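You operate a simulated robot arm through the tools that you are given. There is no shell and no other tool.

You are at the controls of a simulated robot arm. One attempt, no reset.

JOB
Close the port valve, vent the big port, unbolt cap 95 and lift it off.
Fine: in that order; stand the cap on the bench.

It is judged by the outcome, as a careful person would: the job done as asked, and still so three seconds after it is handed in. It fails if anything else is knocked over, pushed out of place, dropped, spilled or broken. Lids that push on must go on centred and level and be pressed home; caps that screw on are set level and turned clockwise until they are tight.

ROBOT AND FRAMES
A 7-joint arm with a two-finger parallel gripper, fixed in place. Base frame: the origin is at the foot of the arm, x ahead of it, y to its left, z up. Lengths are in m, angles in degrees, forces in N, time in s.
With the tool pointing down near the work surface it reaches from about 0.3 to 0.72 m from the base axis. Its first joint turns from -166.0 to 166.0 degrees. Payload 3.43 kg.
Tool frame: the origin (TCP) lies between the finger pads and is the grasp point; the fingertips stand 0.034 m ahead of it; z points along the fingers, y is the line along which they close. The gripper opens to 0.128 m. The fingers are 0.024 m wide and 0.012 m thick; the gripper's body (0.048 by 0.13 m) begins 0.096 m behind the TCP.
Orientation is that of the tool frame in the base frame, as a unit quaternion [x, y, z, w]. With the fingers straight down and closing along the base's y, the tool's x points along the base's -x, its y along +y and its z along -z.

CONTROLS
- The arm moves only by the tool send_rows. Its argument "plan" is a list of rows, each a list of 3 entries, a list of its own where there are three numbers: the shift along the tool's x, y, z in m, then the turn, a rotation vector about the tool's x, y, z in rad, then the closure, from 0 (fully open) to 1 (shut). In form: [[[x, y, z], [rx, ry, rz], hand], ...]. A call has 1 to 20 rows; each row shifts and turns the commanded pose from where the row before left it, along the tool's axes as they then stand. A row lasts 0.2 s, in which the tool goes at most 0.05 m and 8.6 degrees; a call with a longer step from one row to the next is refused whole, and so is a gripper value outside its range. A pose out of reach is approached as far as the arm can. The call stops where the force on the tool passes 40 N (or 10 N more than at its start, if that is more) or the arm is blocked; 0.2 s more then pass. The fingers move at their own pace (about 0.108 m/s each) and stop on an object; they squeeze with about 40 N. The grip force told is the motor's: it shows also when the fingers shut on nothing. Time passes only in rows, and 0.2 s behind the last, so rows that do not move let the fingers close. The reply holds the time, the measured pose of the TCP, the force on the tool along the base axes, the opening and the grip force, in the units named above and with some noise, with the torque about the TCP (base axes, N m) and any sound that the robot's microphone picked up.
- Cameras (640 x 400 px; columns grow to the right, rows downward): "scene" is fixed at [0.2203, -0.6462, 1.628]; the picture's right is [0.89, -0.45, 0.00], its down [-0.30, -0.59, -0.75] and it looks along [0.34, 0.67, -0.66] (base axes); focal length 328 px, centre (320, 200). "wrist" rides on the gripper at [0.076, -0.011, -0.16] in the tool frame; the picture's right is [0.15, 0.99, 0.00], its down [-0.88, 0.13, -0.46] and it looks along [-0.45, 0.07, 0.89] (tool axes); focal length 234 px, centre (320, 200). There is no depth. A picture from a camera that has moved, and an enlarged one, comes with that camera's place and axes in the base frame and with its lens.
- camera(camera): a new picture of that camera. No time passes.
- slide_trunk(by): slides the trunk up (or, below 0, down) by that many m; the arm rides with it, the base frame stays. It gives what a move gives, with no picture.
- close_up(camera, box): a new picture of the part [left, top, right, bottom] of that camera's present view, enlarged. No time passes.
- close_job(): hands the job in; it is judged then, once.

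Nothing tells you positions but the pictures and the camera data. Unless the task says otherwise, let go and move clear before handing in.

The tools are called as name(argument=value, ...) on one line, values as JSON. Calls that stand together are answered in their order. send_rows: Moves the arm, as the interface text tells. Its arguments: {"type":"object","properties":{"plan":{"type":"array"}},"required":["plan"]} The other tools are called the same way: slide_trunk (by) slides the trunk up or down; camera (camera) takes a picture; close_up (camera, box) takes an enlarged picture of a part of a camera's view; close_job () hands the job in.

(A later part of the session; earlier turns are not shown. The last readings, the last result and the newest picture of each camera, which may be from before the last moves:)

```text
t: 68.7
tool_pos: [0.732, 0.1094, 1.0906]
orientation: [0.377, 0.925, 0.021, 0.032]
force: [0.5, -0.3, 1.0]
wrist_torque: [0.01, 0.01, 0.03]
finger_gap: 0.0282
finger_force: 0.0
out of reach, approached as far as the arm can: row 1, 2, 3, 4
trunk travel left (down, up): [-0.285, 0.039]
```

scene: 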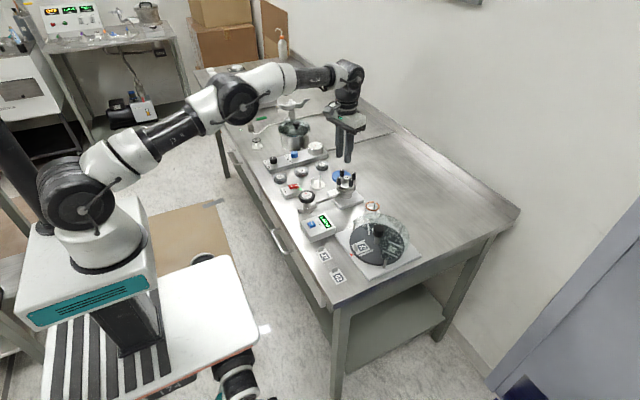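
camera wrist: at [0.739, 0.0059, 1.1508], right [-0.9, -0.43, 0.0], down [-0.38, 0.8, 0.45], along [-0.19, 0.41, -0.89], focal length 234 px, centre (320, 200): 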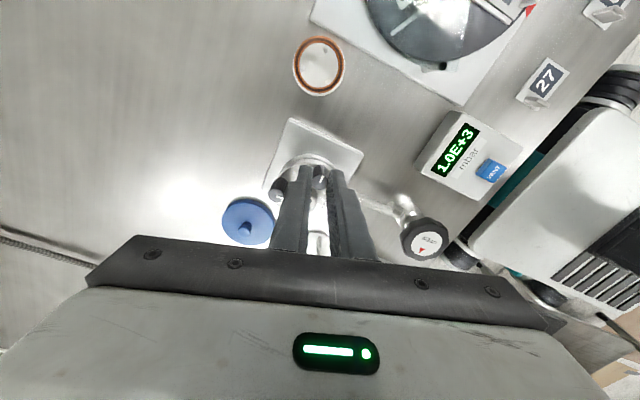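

Rising and lowering doesn't bend the elbow, but swinging the fingertips inward while backing off should. I'm well above everything, so I'll do that.

send_rows(plan=[[[0.0265, -0.035, -0.0034], [0.1116, 0.0846, 0], 0.78], [[0.0265, -0.035, 0], [0.1116, 0.0846, 0], 0.78], [[0.0265, -0.035, 0], [0.05, 0.038, 0], 0.78], [[0, 0, 0], [0, 0, 0], 0.78]])

close_up(camera="scene", box=[0, 30, 400, 280])

```text
t: 69.7
tool_pos: [0.6477, 0.0948, 1.1068]
orientation: [0.377, 0.917, -0.065, -0.111]
force: [-0.2, -0.2, -0.5]
wrist_torque: [0.03, 0.01, -0.04]
finger_gap: 0.0282
finger_force: 0.0
out of reach, approached as far as the arm can: row 1, 2, 3
trunk travel left (down, up): [-0.285, 0.039]
```

```text
1.60 times, centred on (200, 155) of scene
camera zoom: at [0.2203, -0.6462, 1.628], right [0.89, -0.45, 0.0], down [-0.3, -0.59, -0.75], along [0.34, 0.67, -0.66], focal length 525 px, centre (512, 272)
```

zoom: 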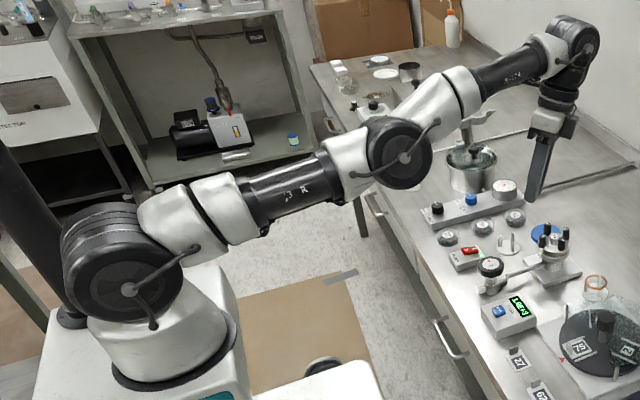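

The elbow has shifted a little. I'll keep swinging the tool inward about the wrist to bring it through straight to the normal elbow-up side.

send_rows(plan=[[[0.0187, -0.0247, -0.001], [0.1116, 0.0846, 0], 0.78], [[0.0187, -0.0247, -0.001], [0.1116, 0.0846, 0], 0.78], [[0.0187, -0.0247, -0.001], [0.1116, 0.0846, 0], 0.78], [[0, 0, 0], [0, 0, 0], 0.78]])

close_up(camera="scene", box=[0, 30, 400, 280])

```text
t: 70.7
tool_pos: [0.5744, 0.0774, 1.1167]
orientation: [0.365, 0.892, -0.137, -0.228]
force: [-0.1, -0.2, 0.0]
wrist_torque: [0.06, -0.04, -0.01]
finger_gap: 0.0282
finger_force: 0.1
out of reach, approached as far as the arm can: row 1, 2, 3
trunk travel left (down, up): [-0.285, 0.039]
```

```text
1.60 times, centred on (200, 155) of scene
camera zoom: at [0.2203, -0.6462, 1.628], right [0.89, -0.45, 0.0], down [-0.3, -0.59, -0.75], along [0.34, 0.67, -0.66], focal length 525 px, centre (512, 272)
```

zoom: 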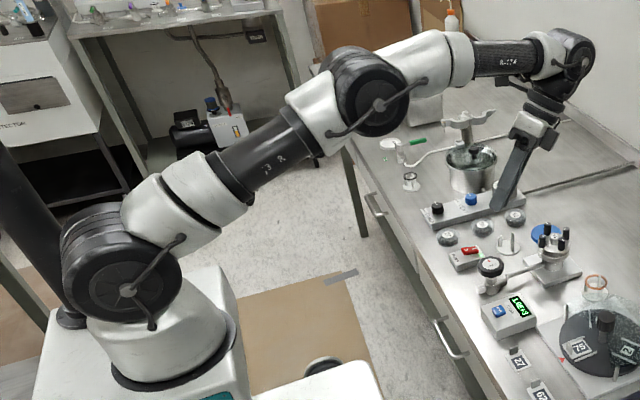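

The elbow is bent upward again and the arm is free. I'll set the 4.5° outward lean here, well inside the reach, before going out to bolt 3.

send_rows(plan=[[[0, 0, 0], [-0.1116, -0.0846, 0], 0.78], [[0, 0, 0], [-0.1116, -0.0846, 0], 0.78], [[0, 0, 0], [-0.1116, -0.0846, 0], 0.78], [[0, 0, 0], [-0.1116, -0.0846, 0], 0.78], [[0, 0, 0], [-0.0462, -0.035, 0], 0.78], [[0, 0, 0], [0, 0, 0], 0.78]])

close_up(camera="scene", box=[0, 30, 400, 280])

```text
t: 72.1
tool_pos: [0.5743, 0.078, 1.1159]
orientation: [0.379, 0.924, 0.019, 0.035]
force: [0.7, 0.5, -0.2]
wrist_torque: [0.02, -0.02, 0.03]
finger_gap: 0.0282
finger_force: 0.0
trunk travel left (down, up): [-0.285, 0.039]
```

```text
1.60 times, centred on (200, 155) of scene
camera zoom: at [0.2203, -0.6462, 1.628], right [0.89, -0.45, 0.0], down [-0.3, -0.59, -0.75], along [0.34, 0.67, -0.66], focal length 525 px, centre (512, 272)
```

zoom: 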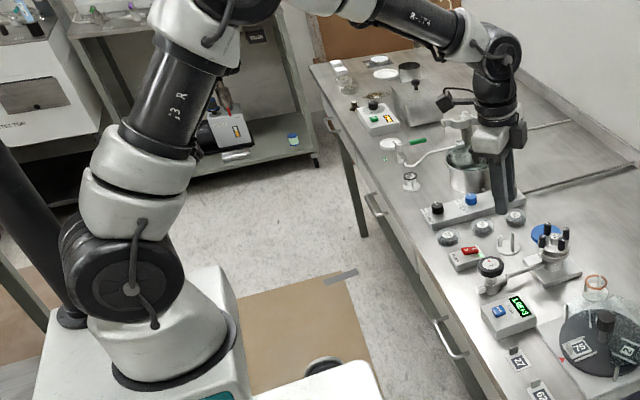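

send_rows(plan=[[[-0.0234, 0.0322, 0.0032], [0, 0, 0], 0.78], [[-0.0234, 0.0322, 0.0032], [0, 0, 0], 0.78], [[0.0022, -0.0027, 0.0428], [0, 0, 0], 0.78], [[0.0022, -0.0027, 0.0428], [0, 0, 0], 0.78], [[-0.0234, 0.0322, 0.0032], [0, 0, 0], 0.78], [[-0.0232, 0.0324, 0.0031], [0, 0, 0], 0.78], [[0, 0, 0], [0, 0, 0], 0.78]])

close_up(camera="wrist", box=[240, 120, 400, 220])

close_up(camera="scene", box=[325, 145, 389, 193])

```text
t: 73.7
tool_pos: [0.7346, 0.1062, 1.0279]
orientation: [0.378, 0.925, 0.018, 0.034]
force: [-0.5, -0.4, -0.3]
wrist_torque: [-0.01, 0.06, -0.01]
finger_gap: 0.0279
finger_force: 0.0
trunk travel left (down, up): [-0.285, 0.039]
```

```text
4.00 times, centred on (320, 170) of wrist
camera zoom: at [0.661, 0.1506, 1.1834], right [0.59, 0.81, 0.05], down [0.68, -0.53, 0.51], along [0.44, -0.26, -0.86], focal length 937 px, centre (320, 320)
```

zoom: 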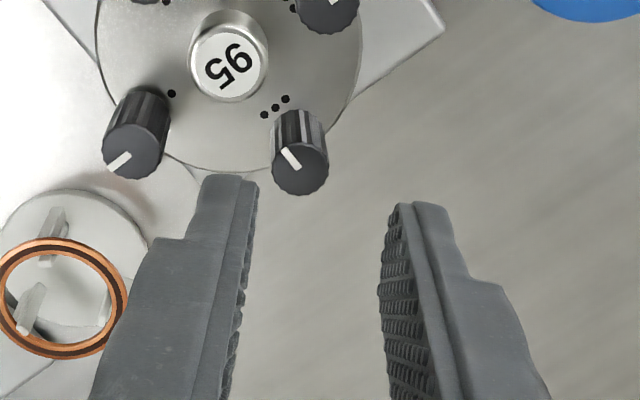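

```text
8.33 times, centred on (357, 169) of scene
camera zoom: at [0.2203, -0.6462, 1.628], right [0.89, -0.45, 0.0], down [-0.3, -0.59, -0.75], along [0.34, 0.67, -0.66], focal length 2735 px, centre (12, 458)
```

zoom: 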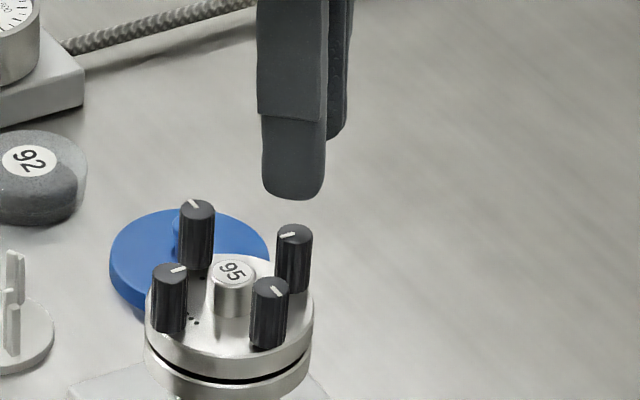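

Reach is fine now. I fine-align over bolt 3 and descend most of the way.

send_rows(plan=[[[0.0027, -0.0046, 0.0266], [0, 0, 0], 0.78], [[0, 0, 0], [0, 0, 0], 0.78]])

close_up(camera="wrist", box=[240, 120, 400, 220])

close_up(camera="scene", box=[325, 145, 389, 193])

```text
t: 74.3
tool_pos: [0.732, 0.1065, 1.0014]
orientation: [0.378, 0.925, 0.02, 0.034]
force: [-0.3, -0.4, 0.2]
wrist_torque: [0.05, 0.0, -0.03]
finger_gap: 0.0281
finger_force: 0.1
trunk travel left (down, up): [-0.285, 0.039]
```

```text
4.00 times, centred on (320, 170) of wrist
camera zoom: at [0.6587, 0.1505, 1.1565], right [0.59, 0.81, 0.05], down [0.68, -0.53, 0.51], along [0.44, -0.26, -0.86], focal length 937 px, centre (320, 320)
```

zoom: 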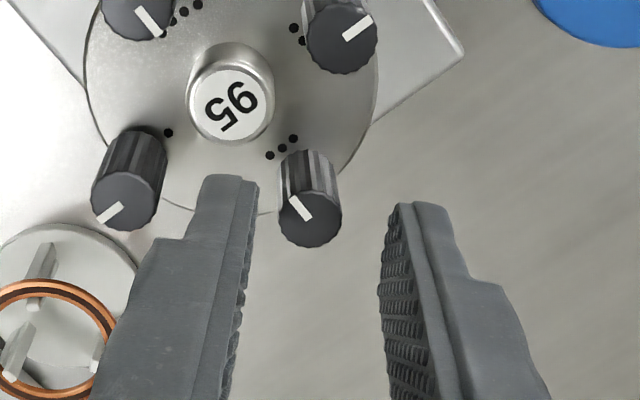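

```text
8.33 times, centred on (357, 169) of scene
camera zoom: at [0.2203, -0.6462, 1.628], right [0.89, -0.45, 0.0], down [-0.3, -0.59, -0.75], along [0.34, 0.67, -0.66], focal length 2735 px, centre (12, 458)
```

zoom: 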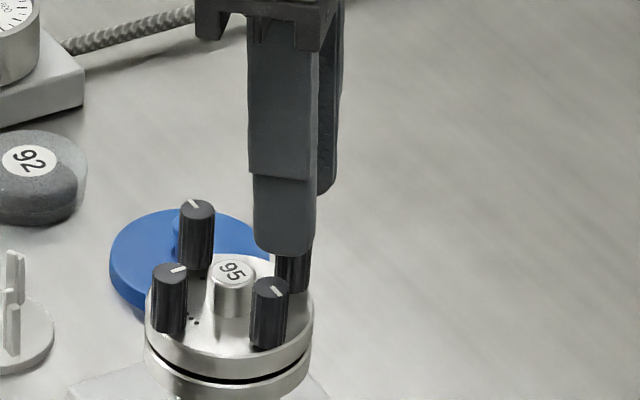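

send_rows(plan=[[[-0.0006, -0.0019, 0.006], [0, 0, 0], 0.78], [[0, 0, 0.006], [0, 0, 0], 0.78], [[0, 0, 0], [0, 0, 0], 1], [[0, 0, 0], [0, 0, 0], 1], [[0, 0, 0], [0, 0, -0.1], 1], [[0, 0, 0], [0, 0, -0.14], 1], [[0, 0, 0], [0, 0, -0.14], 1]])

close_up(camera="wrist", box=[240, 120, 400, 220])

close_up(camera="scene", box=[325, 145, 389, 193])

```text
t: 75.9
tool_pos: [0.7315, 0.1041, 0.9914]
orientation: [0.196, 0.98, 0.013, 0.04]
force: [9.4, 9.2, 6.9]
wrist_torque: [0.48, 0.21, 0.0]
finger_gap: 0.0138
finger_force: 40.2
trunk travel left (down, up): [-0.285, 0.039]
```

```text
4.00 times, centred on (320, 170) of wrist
camera zoom: at [0.6443, 0.1215, 1.1443], right [0.24, 0.97, 0.03], down [0.82, -0.22, 0.52], along [0.51, -0.1, -0.85], focal length 937 px, centre (320, 320)
```

zoom: 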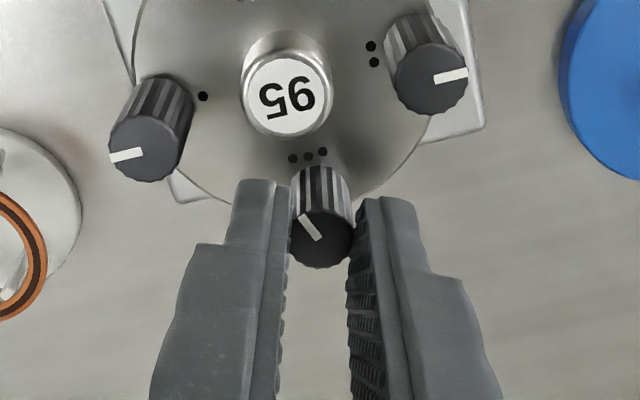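

```text
8.33 times, centred on (357, 169) of scene
camera zoom: at [0.2203, -0.6462, 1.628], right [0.89, -0.45, 0.0], down [-0.3, -0.59, -0.75], along [0.34, 0.67, -0.66], focal length 2735 px, centre (12, 458)
```

zoom: 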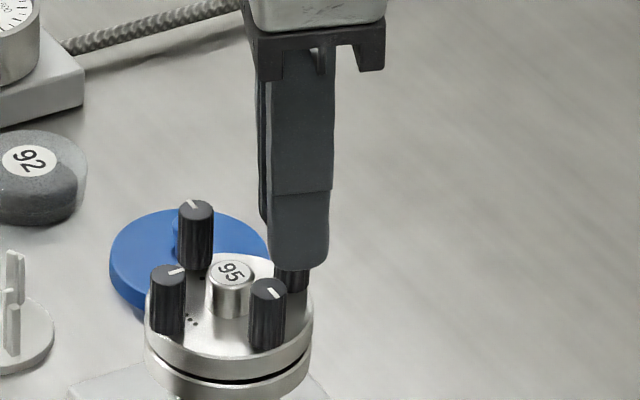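

Bolt 3 is turning with the gripper. I continue.

send_rows(plan=[[[-0.0005, 0.0013, 0], [0, 0, -0.14], 1], [[0, 0, 0], [0, 0, -0.14], 1], [[0, 0, 0], [0, 0, -0.14], 1], [[0, 0, 0], [0, 0, -0.14], 1], [[0, 0, 0], [0, 0, -0.14], 1], [[0, 0, 0], [0, 0, -0.14], 1], [[0, 0, 0], [0, 0, -0.14], 1], [[0, 0, 0], [0, 0, -0.14], 1]])

close_up(camera="wrist", box=[240, 120, 400, 220])

```text
t: 77.7
tool_pos: [0.7299, 0.1046, 0.9893]
orientation: [-0.355, 0.934, -0.009, 0.04]
force: [7.4, 8.7, 7.6]
wrist_torque: [0.54, 0.08, -0.01]
finger_gap: 0.0141
finger_force: 40.2
trunk travel left (down, up): [-0.285, 0.039]
```

```text
4.00 times, centred on (320, 170) of wrist
camera zoom: at [0.6699, 0.0442, 1.145], right [-0.76, 0.64, -0.06], down [0.53, 0.68, 0.51], along [0.36, 0.36, -0.86], focal length 937 px, centre (320, 320)
```

zoom: 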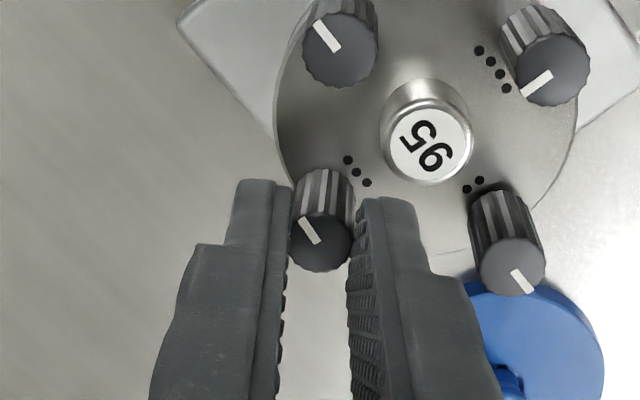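

send_rows(plan=[[[0, 0, -0.0005], [0, 0, -0.14], 1], [[0, 0, 0], [0, 0, -0.14], 1], [[0, 0, 0], [0, 0, -0.14], 1], [[0, 0, 0], [0, 0, -0.14], 1], [[0, 0, 0], [0, 0, -0.14], 1], [[0, 0, 0], [0, 0, -0.14], 1], [[0, 0, 0], [0, 0, -0.14], 1], [[0, 0, 0], [0, 0, -0.14], 1], [[0, 0, 0], [0, 0, -0.14], 1], [[0, 0, 0], [0, 0, -0.14], 1], [[0, 0, 0], [0, 0, -0.14], 1], [[0, 0, 0], [0, 0, -0.14], 1], [[0, 0, 0], [0, 0, -0.1], 1]])

close_up(camera="wrist", box=[240, 120, 400, 220])

close_up(camera="scene", box=[325, 145, 389, 193])

```text
t: 80.5
tool_pos: [0.7331, 0.1023, 0.9908]
orientation: [0.949, -0.313, 0.039, -0.017]
force: [23.8, 2.5, 9.0]
wrist_torque: [0.41, 0.09, -0.05]
finger_gap: 0.0139
finger_force: 39.9
trunk travel left (down, up): [-0.285, 0.039]
```

```text
4.00 times, centred on (320, 170) of wrist
camera zoom: at [0.7871, 0.0659, 1.1555], right [-0.47, -0.88, -0.05], down [-0.82, 0.41, 0.39], along [-0.33, 0.22, -0.92], focal length 937 px, centre (320, 320)
```

zoom: 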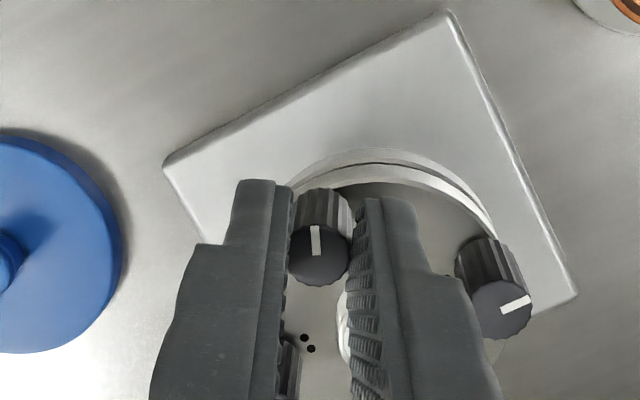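

```text
8.33 times, centred on (357, 169) of scene
camera zoom: at [0.2203, -0.6462, 1.628], right [0.89, -0.45, 0.0], down [-0.3, -0.59, -0.75], along [0.34, 0.67, -0.66], focal length 2735 px, centre (12, 458)
```

zoom: 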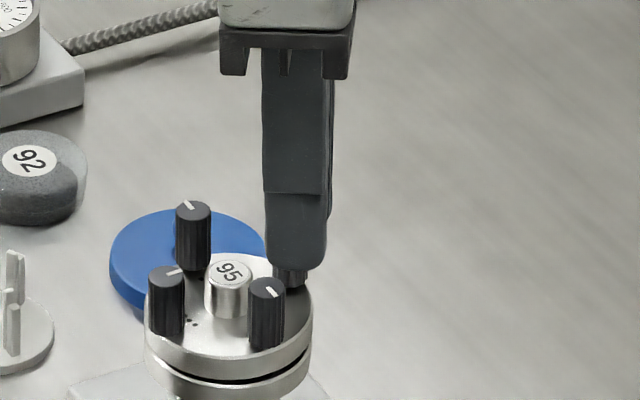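

Bolt 3's pointer is nearly outward, but the grip slipped somewhat. I'll release, rise and check its angle.

send_rows(plan=[[[0, 0, 0], [0, 0, 0], 0.78], [[0, 0, 0], [0, 0, 0], 0.78], [[0, 0, -0.015], [0, 0, 0], 0.78], [[0, 0, -0.015], [0, 0, 0], 0.78], [[0, 0, 0], [0, 0, 0], 0.78]])

close_up(camera="wrist", box=[240, 120, 400, 220])

close_up(camera="scene", box=[330, 165, 370, 195])

```text
t: 81.7
tool_pos: [0.7276, 0.1028, 1.0202]
orientation: [0.948, -0.314, 0.036, -0.017]
force: [1.0, 0.4, -0.3]
wrist_torque: [-0.01, -0.02, 0.01]
finger_gap: 0.0283
finger_force: 0.0
trunk travel left (down, up): [-0.285, 0.039]
```

```text
4.00 times, centred on (320, 170) of wrist
camera zoom: at [0.7838, 0.0659, 1.1841], right [-0.47, -0.88, -0.05], down [-0.82, 0.42, 0.4], along [-0.33, 0.22, -0.92], focal length 937 px, centre (320, 320)
```

zoom: 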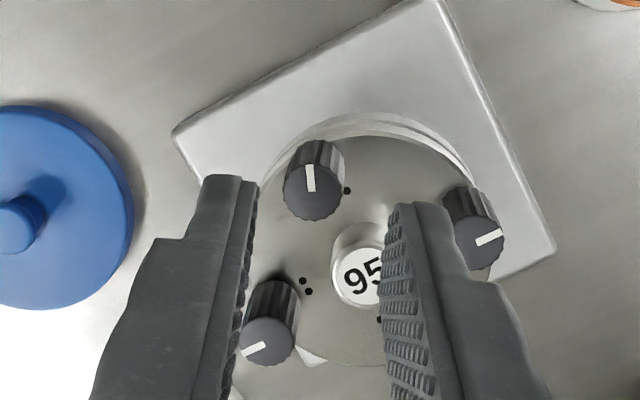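

```text
13.33 times, centred on (350, 180) of scene
camera zoom: at [0.2203, -0.6462, 1.628], right [0.89, -0.45, 0.0], down [-0.3, -0.59, -0.75], along [0.34, 0.67, -0.66], focal length 4377 px, centre (-80, 467)
```

zoom: 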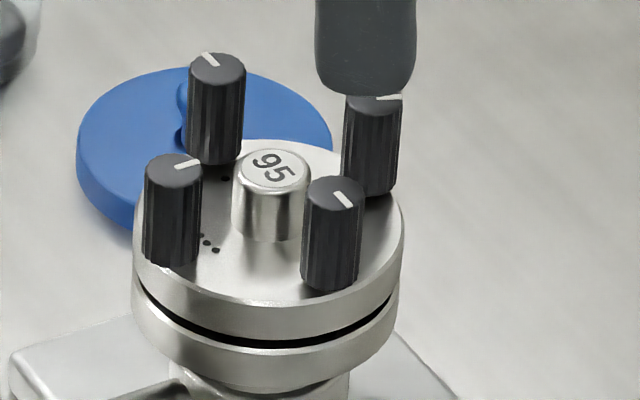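

Bolt 3 needs about 25° more. I rewind the wrist with the fingers open, grip it again and finish.

send_rows(plan=[[[0, 0, 0], [0, 0, 0.145], 0.78], [[0, 0, 0], [0, 0, 0.145], 0.78], [[0, 0, 0], [0, 0, 0.145], 0.78], [[0, 0, 0], [0, 0, 0.145], 0.78], [[0, 0, 0], [0, 0, 0.145], 0.78], [[0, 0, 0], [0, 0, 0.145], 0.78], [[0, 0, 0], [0, 0, 0.145], 0.78], [[0, 0, 0], [0, 0, 0.145], 0.78], [[-0.001, 0, 0.015], [0, 0, 0], 0.78], [[0, 0, 0.014], [0, 0, 0], 0.78], [[0, 0, 0], [0, 0, 0], 1], [[0, 0, 0], [0, 0, 0], 1]])

close_up(camera="wrist", box=[240, 120, 400, 220])

```text
t: 84.3
tool_pos: [0.7303, 0.1036, 0.9916]
orientation: [-0.622, 0.782, -0.021, 0.034]
force: [-0.5, -0.6, 2.0]
wrist_torque: [0.0, 0.22, 0.0]
finger_gap: 0.0141
finger_force: 39.7
trunk travel left (down, up): [-0.285, 0.039]
```

```text
4.00 times, centred on (320, 170) of wrist
camera zoom: at [0.7134, 0.0269, 1.1493], right [-0.99, 0.08, -0.08], down [0.04, 0.88, 0.47], along [0.11, 0.46, -0.88], focal length 937 px, centre (320, 320)
```

zoom: 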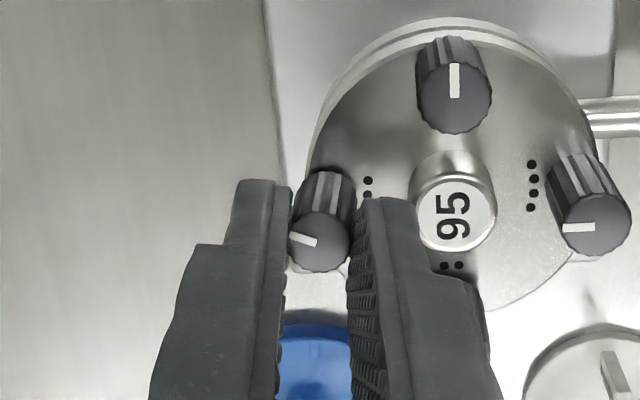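

send_rows(plan=[[[0, 0, 0], [0, 0, -0.1], 1], [[0, 0, 0], [0, 0, -0.1], 1], [[0, 0, 0], [0, 0, -0.1], 1], [[0, 0, 0], [0, 0, -0.1], 1], [[0, 0, 0], [0, 0, -0.1], 1]])

close_up(camera="wrist", box=[240, 120, 400, 220])

```text
t: 85.5
tool_pos: [0.7307, 0.1054, 0.9912]
orientation: [0.796, -0.604, 0.03, -0.028]
force: [5.2, 3.9, 1.4]
wrist_torque: [0.95, 0.33, -0.11]
finger_gap: 0.0141
finger_force: 40.0
trunk travel left (down, up): [-0.285, 0.039]
```

```text
4.00 times, centred on (320, 170) of wrist
camera zoom: at [0.7502, 0.0336, 1.1529], right [-0.91, -0.41, -0.08], down [-0.4, 0.81, 0.43], along [-0.11, 0.43, -0.9], focal length 937 px, centre (320, 320)
```

zoom: 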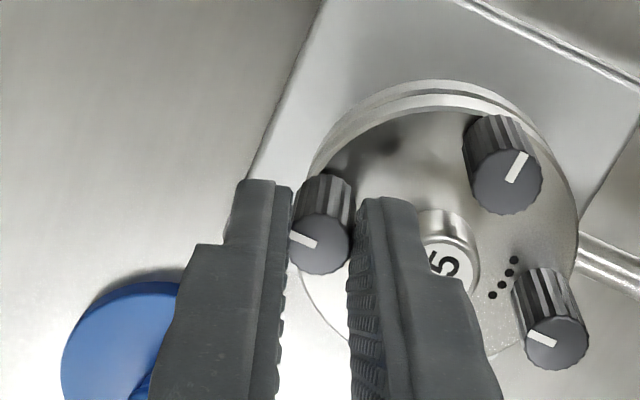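

send_rows(plan=[[[0, 0, 0], [0, 0, -0.1], 1], [[0, 0, 0], [0, 0, -0.1], 1]])

close_up(camera="wrist", box=[240, 120, 400, 220])

```text
t: 86.1
tool_pos: [0.7316, 0.1038, 0.9931]
orientation: [0.853, -0.52, 0.031, -0.025]
force: [9.5, 3.5, 1.3]
wrist_torque: [0.56, 0.21, -0.2]
finger_gap: 0.0141
finger_force: 39.9
trunk travel left (down, up): [-0.285, 0.039]
```

```text
4.00 times, centred on (320, 170) of wrist
camera zoom: at [0.7636, 0.0403, 1.1544], right [-0.81, -0.58, -0.07], down [-0.55, 0.72, 0.42], along [-0.19, 0.38, -0.91], focal length 937 px, centre (320, 320)
```

zoom: 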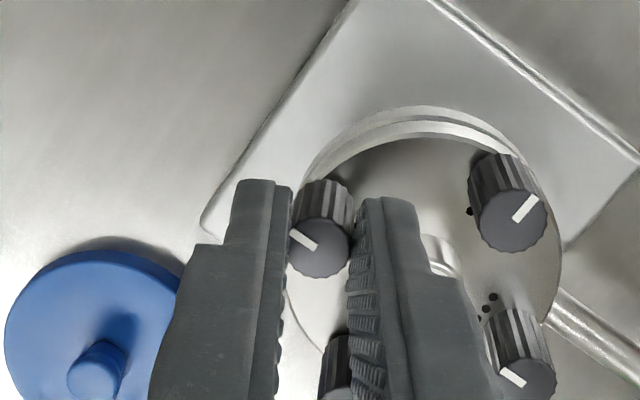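

Bolt 3 is at its stop, loosened. I release, rise, move inward before taking the lean off so the arm doesn't straighten again, and head for bolt 4.

send_rows(plan=[[[0, 0, 0], [0, 0, 0], 0.78], [[0, 0, 0], [0, 0, 0], 0.78], [[0, 0, -0.02], [0, 0, 0], 0.78], [[0, 0, -0.03], [0, 0, 0], 0.78], [[-0.012, 0.0234, -0.002], [0, 0, 0], 0.78], [[-0.012, 0.0234, -0.002], [0, 0, 0], 0.78], [[0, 0, 0], [-0.0733, -0.0281, 0], 0.78], [[0, 0, 0], [0, 0, 0], 0.78]])

camera(camera="scene")

```text
t: 87.9
tool_pos: [0.6745, 0.1047, 1.04]
orientation: [0.853, -0.522, 0.0, -0.002]
force: [1.2, 0.3, -0.3]
wrist_torque: [0.04, 0.02, 0.01]
finger_gap: 0.0283
finger_force: 0.1
trunk travel left (down, up): [-0.285, 0.039]
```

```text
taken
```

scene: 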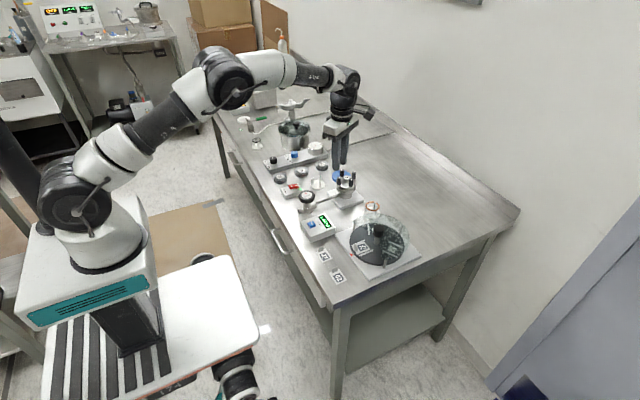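

Untilted and above bolt 4 (−x). I rewind the wrist clockwise to make room for a full counter-clockwise half turn.

send_rows(plan=[[[0, 0, 0], [0, 0, 0.145], 0.78], [[0, 0, 0], [0, 0, 0.145], 0.78], [[0, 0, 0], [0, 0, 0.145], 0.78], [[0, 0, 0], [0, 0, 0.145], 0.78], [[0, 0, 0], [0, 0, 0.145], 0.78], [[0, 0, 0], [0, 0, 0.145], 0.78], [[0, 0, 0], [0, 0, 0.145], 0.78], [[0, 0, 0], [0, 0, 0.145], 0.78], [[0, 0, 0], [0, 0, 0.145], 0.78], [[0, 0, 0], [0, 0, 0.145], 0.78], [[0, 0, 0], [0, 0, 0.145], 0.78], [[0, 0, 0], [0, 0, 0.145], 0.78], [[0, 0, 0], [0, 0, 0.145], 0.78], [[0, 0, 0], [0, 0, 0.145], 0.78], [[0, 0, 0], [0, 0, 0.145], 0.78], [[0, 0, 0], [0, 0, 0.145], 0.78], [[0, 0, 0], [0, 0, 0.145], 0.78], [[0, 0, 0], [0, 0, 0.145], 0.78], [[0, 0, 0], [0, 0, 0.145], 0.78], [[0, 0, 0], [0, 0, 0.145], 0.78]])

close_up(camera="wrist", box=[240, 120, 400, 220])

close_up(camera="scene", box=[325, 160, 373, 196])

```text
t: 92.1
tool_pos: [0.6736, 0.1039, 1.0424]
orientation: [0.417, 0.909, 0.001, 0.001]
force: [0.0, -0.2, -0.3]
wrist_torque: [0.01, -0.03, -0.05]
finger_gap: 0.0283
finger_force: 0.0
trunk travel left (down, up): [-0.285, 0.039]
```

```text
4.00 times, centred on (320, 170) of wrist
camera zoom: at [0.6165, 0.1542, 1.2014], right [0.65, 0.76, 0.0], down [0.67, -0.58, 0.46], along [0.35, -0.3, -0.89], focal length 937 px, centre (320, 320)
```

zoom: 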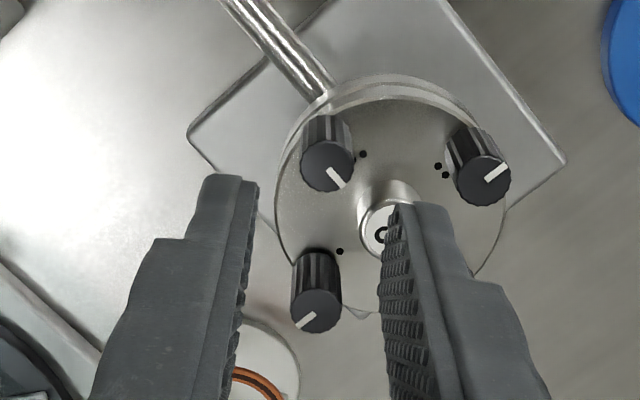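

```text
11.11 times, centred on (349, 178) of scene
camera zoom: at [0.2203, -0.6462, 1.628], right [0.89, -0.45, 0.0], down [-0.3, -0.59, -0.75], along [0.34, 0.67, -0.66], focal length 3647 px, centre (-2, 444)
```

zoom: 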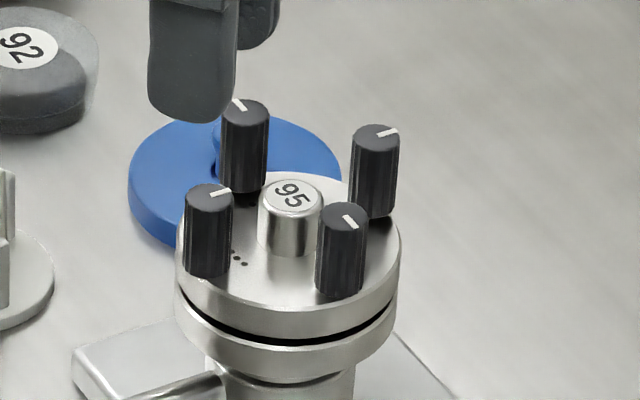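

send_rows(plan=[[[0.0003, 0.0021, 0.03], [0, 0, 0], 0.78], [[0, 0, 0.012], [0, 0, 0], 0.78], [[0, 0, 0], [0, 0, 0], 0.78]])

close_up(camera="wrist", box=[240, 120, 400, 220])

```text
t: 92.9
tool_pos: [0.6742, 0.1055, 0.9987]
orientation: [0.417, 0.909, 0.001, 0.0]
force: [0.0, -0.4, 0.1]
wrist_torque: [-0.03, 0.0, -0.02]
finger_gap: 0.0281
finger_force: 0.1
trunk travel left (down, up): [-0.285, 0.039]
```

```text
4.00 times, centred on (320, 170) of wrist
camera zoom: at [0.6175, 0.1554, 1.1587], right [0.65, 0.76, 0.0], down [0.67, -0.58, 0.46], along [0.35, -0.3, -0.89], focal length 937 px, centre (320, 320)
```

zoom: 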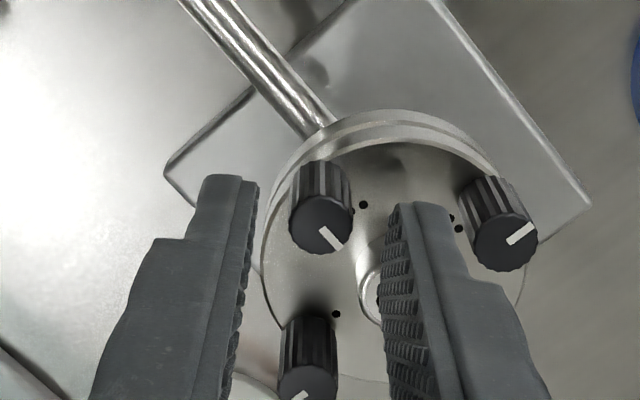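

send_rows(plan=[[[-0.0005, 0.0005, 0.006], [0, 0, 0], 0.78], [[0, 0, 0.005], [0, 0, 0], 0.78], [[0, 0, 0], [0, 0, 0], 1], [[0, 0, 0], [0, 0, 0], 1], [[0, 0, 0], [0, 0, -0.1], 1], [[0, 0, 0], [0, 0, -0.14], 1], [[0, 0, 0], [0, 0, -0.14], 1], [[0, 0, 0], [0, 0, -0.14], 1], [[0, 0, 0], [0, 0, -0.14], 1], [[0, 0, 0], [0, 0, -0.14], 1], [[0, 0, 0], [0, 0, -0.14], 1]])

close_up(camera="wrist", box=[240, 120, 400, 220])

close_up(camera="scene", box=[325, 160, 373, 196])

```text
t: 95.3
tool_pos: [0.675, 0.1071, 0.9881]
orientation: [-0.042, 0.999, 0.0, 0.0]
force: [-6.8, -3.2, 0.3]
wrist_torque: [-0.15, 0.6, -0.07]
finger_gap: 0.0139
finger_force: 39.5
trunk travel left (down, up): [-0.285, 0.039]
```

```text
4.00 times, centred on (320, 170) of wrist
camera zoom: at [0.6016, 0.0878, 1.1483], right [-0.23, 0.97, 0.0], down [0.87, 0.2, 0.46], along [0.44, 0.11, -0.89], focal length 937 px, centre (320, 320)
```

zoom: 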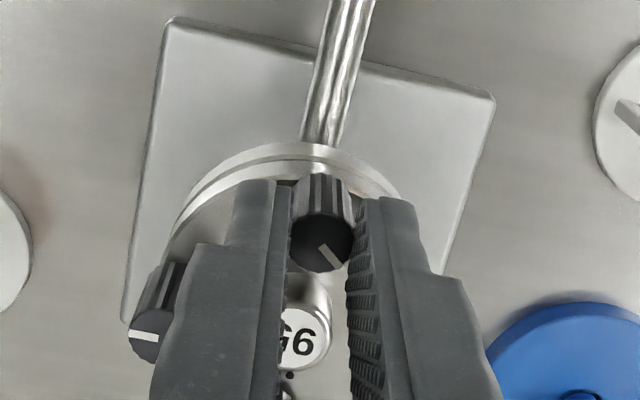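

```text
11.11 times, centred on (349, 178) of scene
camera zoom: at [0.2203, -0.6462, 1.628], right [0.89, -0.45, 0.0], down [-0.3, -0.59, -0.75], along [0.34, 0.67, -0.66], focal length 3647 px, centre (-2, 444)
```

zoom: 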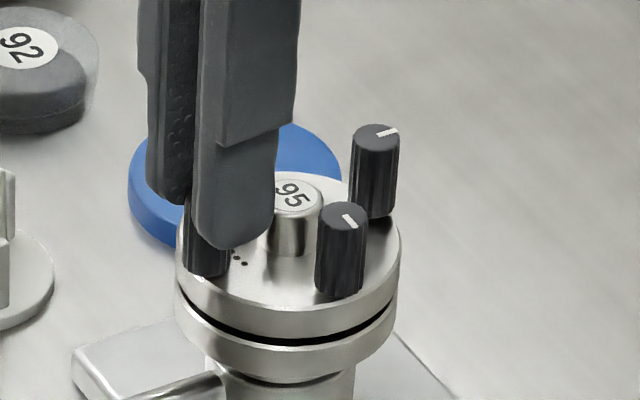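

send_rows(plan=[[[0, 0, 0], [0, 0, -0.14], 1], [[0, 0, 0], [0, 0, -0.14], 1], [[0, 0, 0], [0, 0, -0.14], 1], [[0, 0, 0], [0, 0, -0.14], 1], [[0, 0, 0], [0, 0, -0.14], 1], [[0, 0, -0.0005], [0, 0, -0.14], 1], [[0, 0, 0], [0, 0, -0.14], 1], [[0, 0, 0], [0, 0, -0.14], 1], [[0, 0, 0], [0, 0, -0.14], 1], [[0, 0, 0], [0, 0, -0.14], 1], [[0, 0, -0.0005], [0, 0, -0.14], 1], [[0, 0, 0], [0, 0, -0.14], 1], [[0, 0, 0], [0, 0, -0.14], 1], [[0, 0, 0], [0, 0, -0.14], 1], [[0, 0, 0], [0, 0, -0.14], 1]])

close_up(camera="wrist", box=[240, 120, 400, 220])

close_up(camera="scene", box=[325, 160, 373, 196])

```text
t: 98.5
tool_pos: [0.6742, 0.1063, 0.9897]
orientation: [0.887, -0.461, 0.001, 0.0]
force: [-7.8, -2.8, -2.7]
wrist_torque: [0.12, 0.4, -0.06]
finger_gap: 0.0137
finger_force: 40.1
trunk travel left (down, up): [-0.285, 0.039]
```

```text
4.00 times, centred on (320, 170) of wrist
camera zoom: at [0.7292, 0.0503, 1.1488], right [-0.72, -0.69, 0.0], down [-0.61, 0.64, 0.46], along [-0.31, 0.33, -0.89], focal length 937 px, centre (320, 320)
```

zoom: 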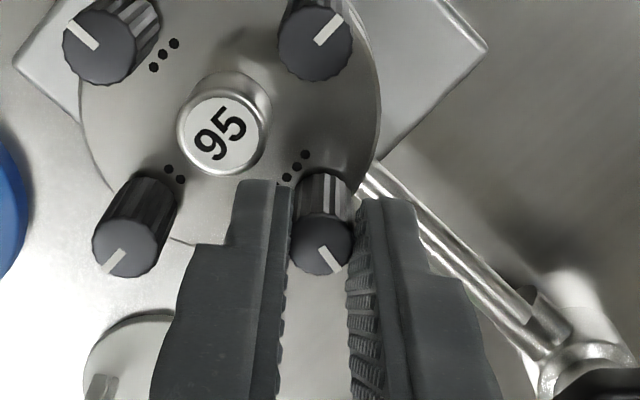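

```text
11.11 times, centred on (349, 178) of scene
camera zoom: at [0.2203, -0.6462, 1.628], right [0.89, -0.45, 0.0], down [-0.3, -0.59, -0.75], along [0.34, 0.67, -0.66], focal length 3647 px, centre (-2, 444)
```

zoom: 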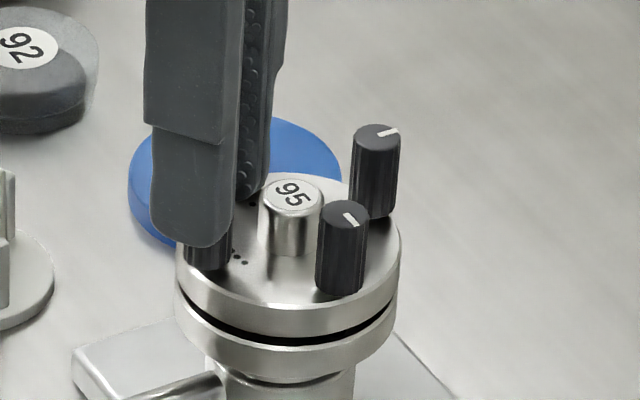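

send_rows(plan=[[[0, 0, 0], [0, 0, -0.1], 1], [[0, 0, 0], [0, 0, -0.1], 1], [[0, 0, 0], [0, 0, -0.1], 1]])

close_up(camera="wrist", box=[240, 120, 400, 220])

```text
t: 99.3
tool_pos: [0.677, 0.1049, 0.99]
orientation: [0.946, -0.323, 0.001, 0.0]
force: [-0.5, -0.1, -4.2]
wrist_torque: [-0.02, 0.15, -0.02]
finger_gap: 0.0136
finger_force: 40.1
trunk travel left (down, up): [-0.285, 0.039]
```

```text
4.00 times, centred on (320, 170) of wrist
camera zoom: at [0.7438, 0.0681, 1.1495], right [-0.49, -0.87, 0.0], down [-0.78, 0.44, 0.45], along [-0.4, 0.22, -0.89], focal length 937 px, centre (320, 320)
```

zoom: 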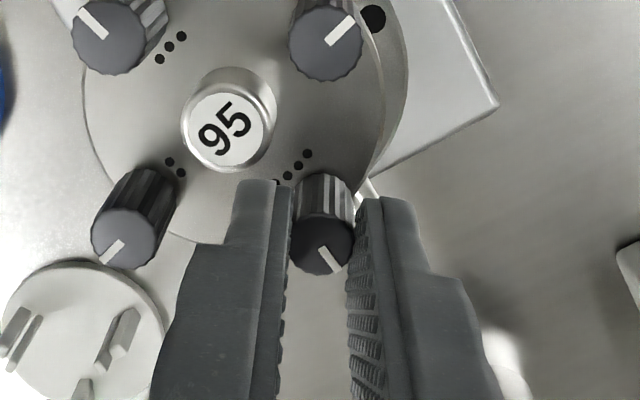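

Turning bolt 4 past its stop carried the whole cap round with it by about 17°, so the cap is now free of the flange and still resting on it. I'll open, rise clear and look before lifting.

send_rows(plan=[[[0, 0, 0], [0, 0, 0], 0.8], [[0, 0, 0], [0, 0, 0], 0.78], [[0, 0, 0], [0, 0, 0], 0.78], [[0, 0, -0.02], [0, 0, 0], 0.78], [[0, 0, -0.03], [0, 0, 0], 0.78], [[0, 0, -0.03], [0, 0, 0], 0.78]])

close_up(camera="wrist", box=[220, 110, 420, 235])

close_up(camera="scene", box=[325, 160, 373, 196])

camera(camera="scene")

```text
t: 100.7
tool_pos: [0.6761, 0.1048, 1.0697]
orientation: [0.946, -0.324, 0.0, -0.001]
force: [0.6, 0.5, 0.7]
wrist_torque: [0.0, -0.01, -0.01]
finger_gap: 0.0282
finger_force: 0.0
trunk travel left (down, up): [-0.285, 0.039]
```

```text
3.20 times, centred on (320, 172) of wrist
camera zoom: at [0.7444, 0.0678, 1.2299], right [-0.49, -0.87, 0.0], down [-0.78, 0.44, 0.46], along [-0.4, 0.22, -0.89], focal length 749 px, centre (320, 288)
```

zoom: 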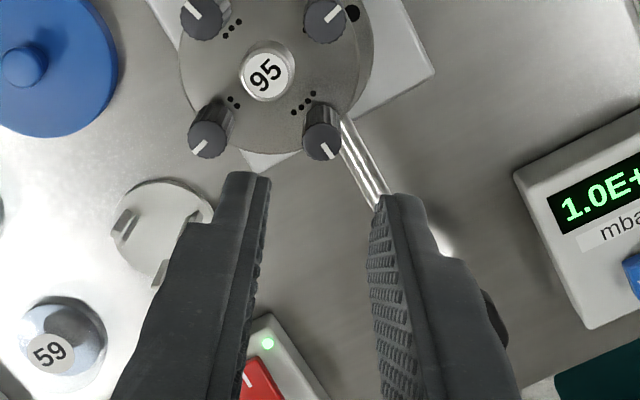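

```text
11.11 times, centred on (349, 178) of scene
camera zoom: at [0.2203, -0.6462, 1.628], right [0.89, -0.45, 0.0], down [-0.3, -0.59, -0.75], along [0.34, 0.67, -0.66], focal length 3647 px, centre (-2, 444)
```

zoom: 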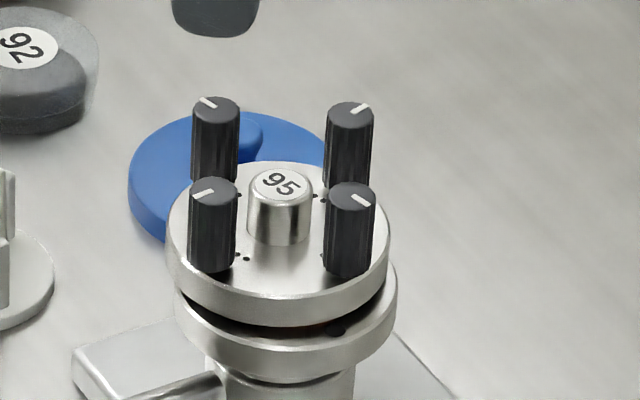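

```text
taken
```

scene: 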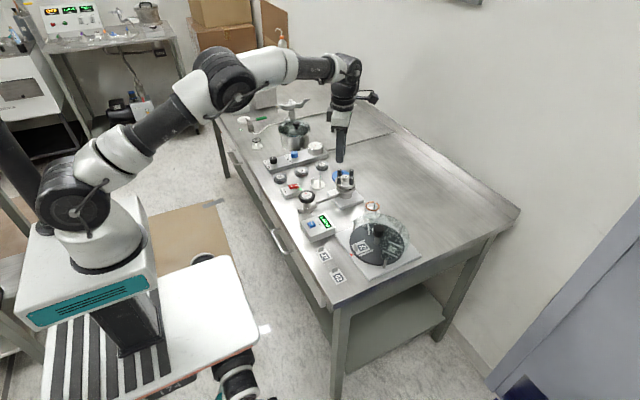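

The cap sits loose on the flange, centred near (0.705, 0.112) and turned about 14°. I'll grip its rim between the bolts. First I turn the gripper, open it wide and go above the centre.

send_rows(plan=[[[0, 0, 0], [0, 0, 0.1447], 0.7], [[0, 0, 0], [0, 0, 0.1447], 0.6], [[0, 0, 0], [0, 0, 0.1447], 0.5], [[0, 0, 0], [0, 0, 0.1447], 0.4], [[0, 0, 0], [0, 0, 0.1447], 0.25], [[0, 0, 0], [0, 0, 0.1447], 0.25], [[0, 0, 0], [0, 0, 0.1447], 0.25], [[0, 0, 0], [0, 0, 0.1447], 0.25], [[0, 0, 0], [0, 0, 0.1447], 0.25], [[0, 0, 0], [0, 0, 0.1447], 0.25], [[-0.0097, -0.0102, 0], [0, 0, 0], 0.25], [[-0.0097, -0.0102, 0], [0, 0, 0], 0.25], [[0, 0, 0], [0, 0, 0], 0.25]])

close_up(camera="wrist", box=[220, 110, 420, 235])

close_up(camera="scene", box=[305, 135, 385, 195])

```text
t: 103.5
tool_pos: [0.7039, 0.1123, 1.071]
orientation: [-0.494, 0.87, 0.0, 0.0]
force: [0.1, 0.1, -0.6]
wrist_torque: [-0.02, 0.03, 0.02]
finger_gap: 0.0959
finger_force: 0.0
trunk travel left (down, up): [-0.285, 0.039]
```

```text
3.20 times, centred on (320, 172) of wrist
camera zoom: at [0.6749, 0.0411, 1.2295], right [-0.93, 0.38, 0.0], down [0.34, 0.82, 0.46], along [0.17, 0.42, -0.89], focal length 749 px, centre (320, 288)
```

zoom: 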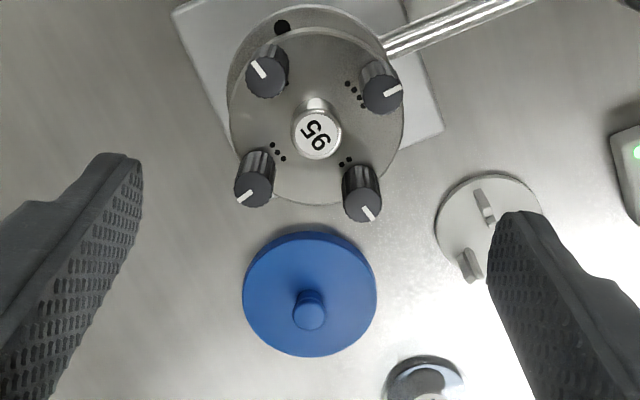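

```text
6.67 times, centred on (345, 165) of scene
camera zoom: at [0.2203, -0.6462, 1.628], right [0.89, -0.45, 0.0], down [-0.3, -0.59, -0.75], along [0.34, 0.67, -0.66], focal length 2188 px, centre (153, 433)
```

zoom: 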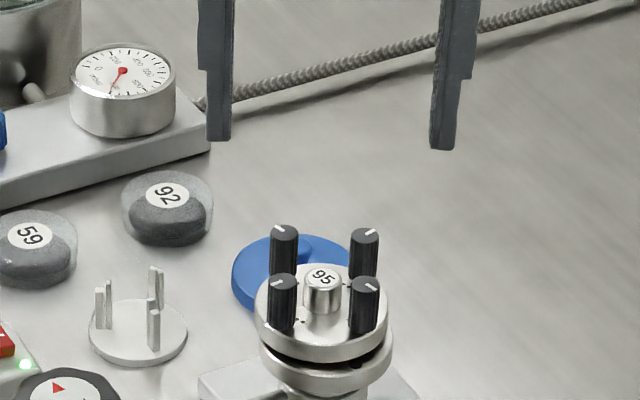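

Both fingers flank the cap. I'll lower to just above rim level and check the finger height from the scene camera.

send_rows(plan=[[[-0.0008, 0, 0.04], [0, 0, 0], 0.25], [[0, 0, 0.04], [0, 0, 0], 0.25], [[0, 0, 0.016], [0, 0, 0], 0.25], [[0, 0, 0], [0, 0, 0], 0.25]])

close_up(camera="scene", box=[321, 157, 377, 199])

close_up(camera="wrist", box=[220, 110, 420, 235])

```text
t: 104.5
tool_pos: [0.7054, 0.1122, 0.9741]
orientation: [-0.495, 0.869, 0.001, 0.001]
force: [-0.4, 0.1, -0.8]
wrist_torque: [-0.01, 0.0, 0.02]
finger_gap: 0.0959
finger_force: 0.1
trunk travel left (down, up): [-0.285, 0.039]
```

```text
9.52 times, centred on (349, 178) of scene
camera zoom: at [0.2203, -0.6462, 1.628], right [0.89, -0.45, 0.0], down [-0.3, -0.59, -0.75], along [0.34, 0.67, -0.66], focal length 3126 px, centre (44, 410)
```

zoom: 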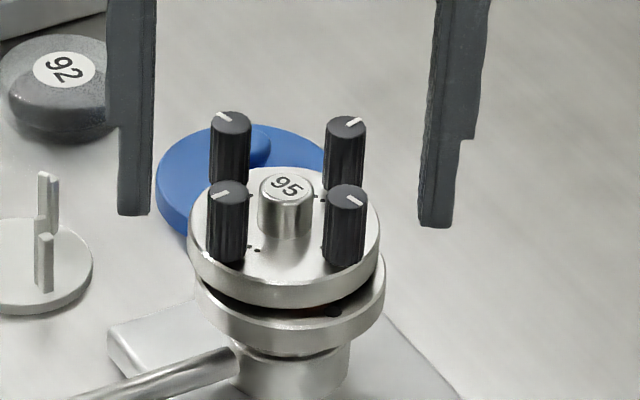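

```text
3.20 times, centred on (320, 172) of wrist
camera zoom: at [0.6758, 0.041, 1.1337], right [-0.93, 0.38, 0.0], down [0.34, 0.82, 0.46], along [0.17, 0.42, -0.89], focal length 749 px, centre (320, 288)
```

zoom: 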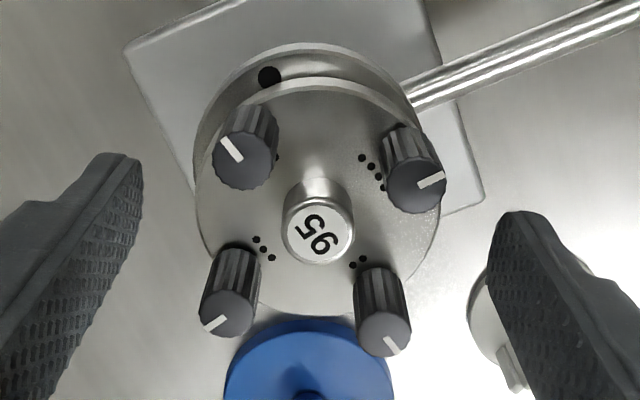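

The plate's top face is about 3 mm below the fingertips, near z 0.937, and it is roughly 11 mm thick. I'll go down 9.5 mm to hold only the cap's rim, then close.

send_rows(plan=[[[0, 0, 0.0095], [0, 0, 0], 0.25], [[0, 0, 0], [0, 0, 0], 0.38], [[0, 0, 0], [0, 0, 0], 0.38]])

close_up(camera="scene", box=[321, 157, 377, 199])

```text
t: 105.3
tool_pos: [0.7046, 0.1121, 0.9649]
orientation: [-0.494, 0.869, 0.0, 0.001]
force: [0.1, 0.6, -0.5]
wrist_torque: [0.01, -0.01, -0.04]
finger_gap: 0.0795
finger_force: 0.1
trunk travel left (down, up): [-0.285, 0.039]
```

```text
9.52 times, centred on (349, 178) of scene
camera zoom: at [0.2203, -0.6462, 1.628], right [0.89, -0.45, 0.0], down [-0.3, -0.59, -0.75], along [0.34, 0.67, -0.66], focal length 3126 px, centre (44, 410)
```

zoom: 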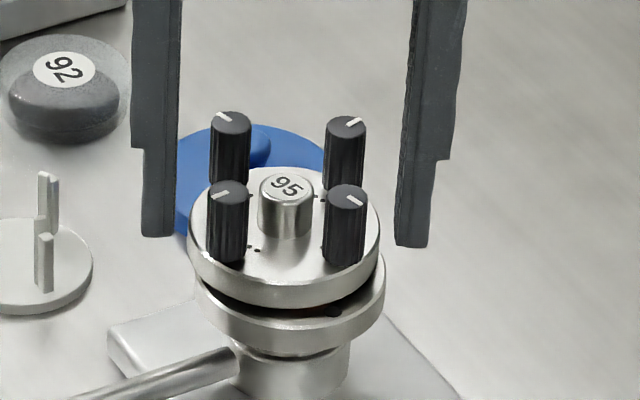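

close_up(camera="scene", box=[334, 172, 366, 192])

```text
16.00 times, centred on (350, 182) of scene
camera zoom: at [0.2203, -0.6462, 1.628], right [0.89, -0.45, 0.0], down [-0.3, -0.59, -0.75], along [0.34, 0.67, -0.66], focal length 5252 px, centre (-160, 488)
```

zoom: 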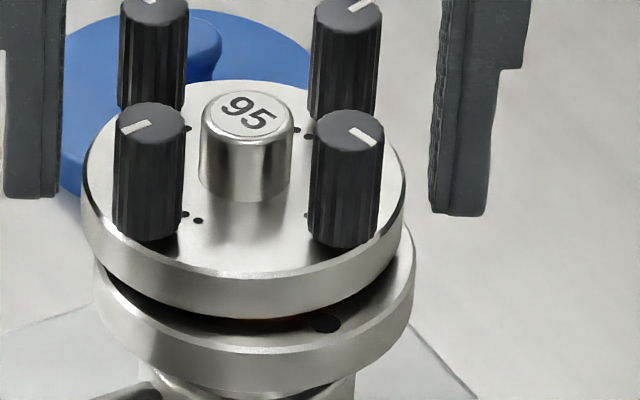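

At the contact points the fingertips overlap the rim by about 6.5 mm and stop about 4.7 mm above its lower edge. I'll close on the rim.

send_rows(plan=[[[0, 0, 0], [0, 0, 0], 0.44], [[0, 0, 0], [0, 0, 0], 0.5], [[0, 0, 0], [0, 0, 0], 1], [[0, 0, 0], [0, 0, 0], 1]])

close_up(camera="scene", box=[334, 165, 366, 189])

close_up(camera="wrist", box=[220, 110, 420, 235])

```text
t: 106.3
tool_pos: [0.7041, 0.1109, 0.9642]
orientation: [-0.494, 0.869, 0.0, 0.001]
force: [0.3, -0.6, 0.7]
wrist_torque: [-0.04, -0.02, 0.0]
finger_gap: 0.0689
finger_force: 40.0
trunk travel left (down, up): [-0.285, 0.039]
```

```text
16.00 times, centred on (350, 177) of scene
camera zoom: at [0.2203, -0.6462, 1.628], right [0.89, -0.45, 0.0], down [-0.3, -0.59, -0.75], along [0.34, 0.67, -0.66], focal length 5252 px, centre (-160, 568)
```

zoom: 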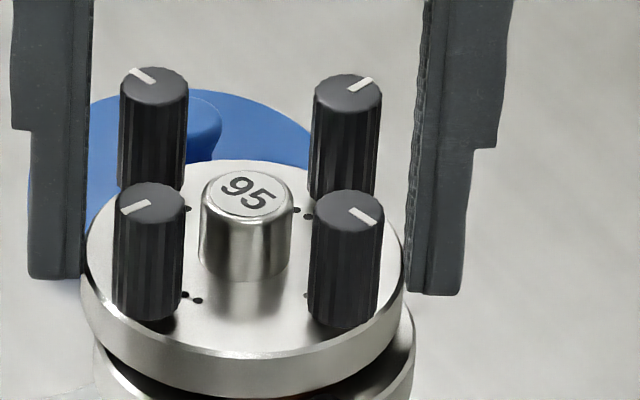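

```text
3.20 times, centred on (320, 172) of wrist
camera zoom: at [0.6761, 0.0406, 1.1246], right [-0.93, 0.38, 0.0], down [0.34, 0.82, 0.46], along [0.17, 0.42, -0.89], focal length 749 px, centre (320, 288)
```

zoom: 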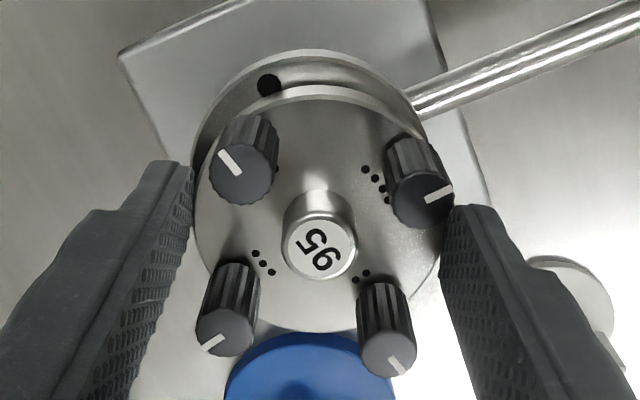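

The rim is held at 69 mm with 40 N. I lift a little first, watching the force.

send_rows(plan=[[[0, 0, -0.003], [0, 0, 0], 1], [[0, 0, -0.004], [0, 0, 0], 1], [[0, 0, -0.005], [0, 0, 0], 1], [[0, 0, 0], [0, 0, 0], 1]])

close_up(camera="scene", box=[325, 160, 373, 196])

```text
t: 107.3
tool_pos: [0.7034, 0.1118, 0.9764]
orientation: [-0.495, 0.869, 0.001, 0.001]
force: [0.4, -0.5, -4.9]
wrist_torque: [0.0, 0.01, -0.03]
finger_gap: 0.0689
finger_force: 39.8
trunk travel left (down, up): [-0.285, 0.039]
```

```text
11.11 times, centred on (349, 178) of scene
camera zoom: at [0.2203, -0.6462, 1.628], right [0.89, -0.45, 0.0], down [-0.3, -0.59, -0.75], along [0.34, 0.67, -0.66], focal length 3647 px, centre (-2, 444)
```

zoom: 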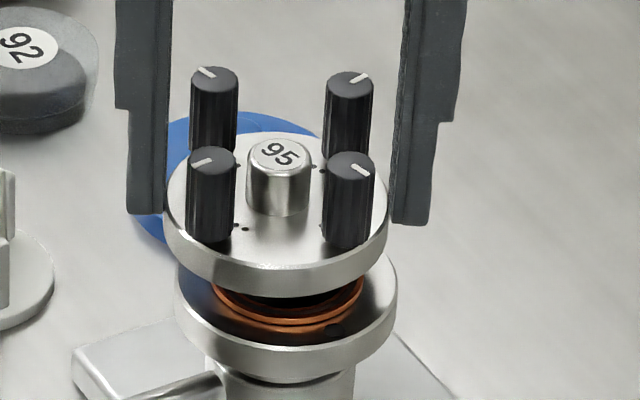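

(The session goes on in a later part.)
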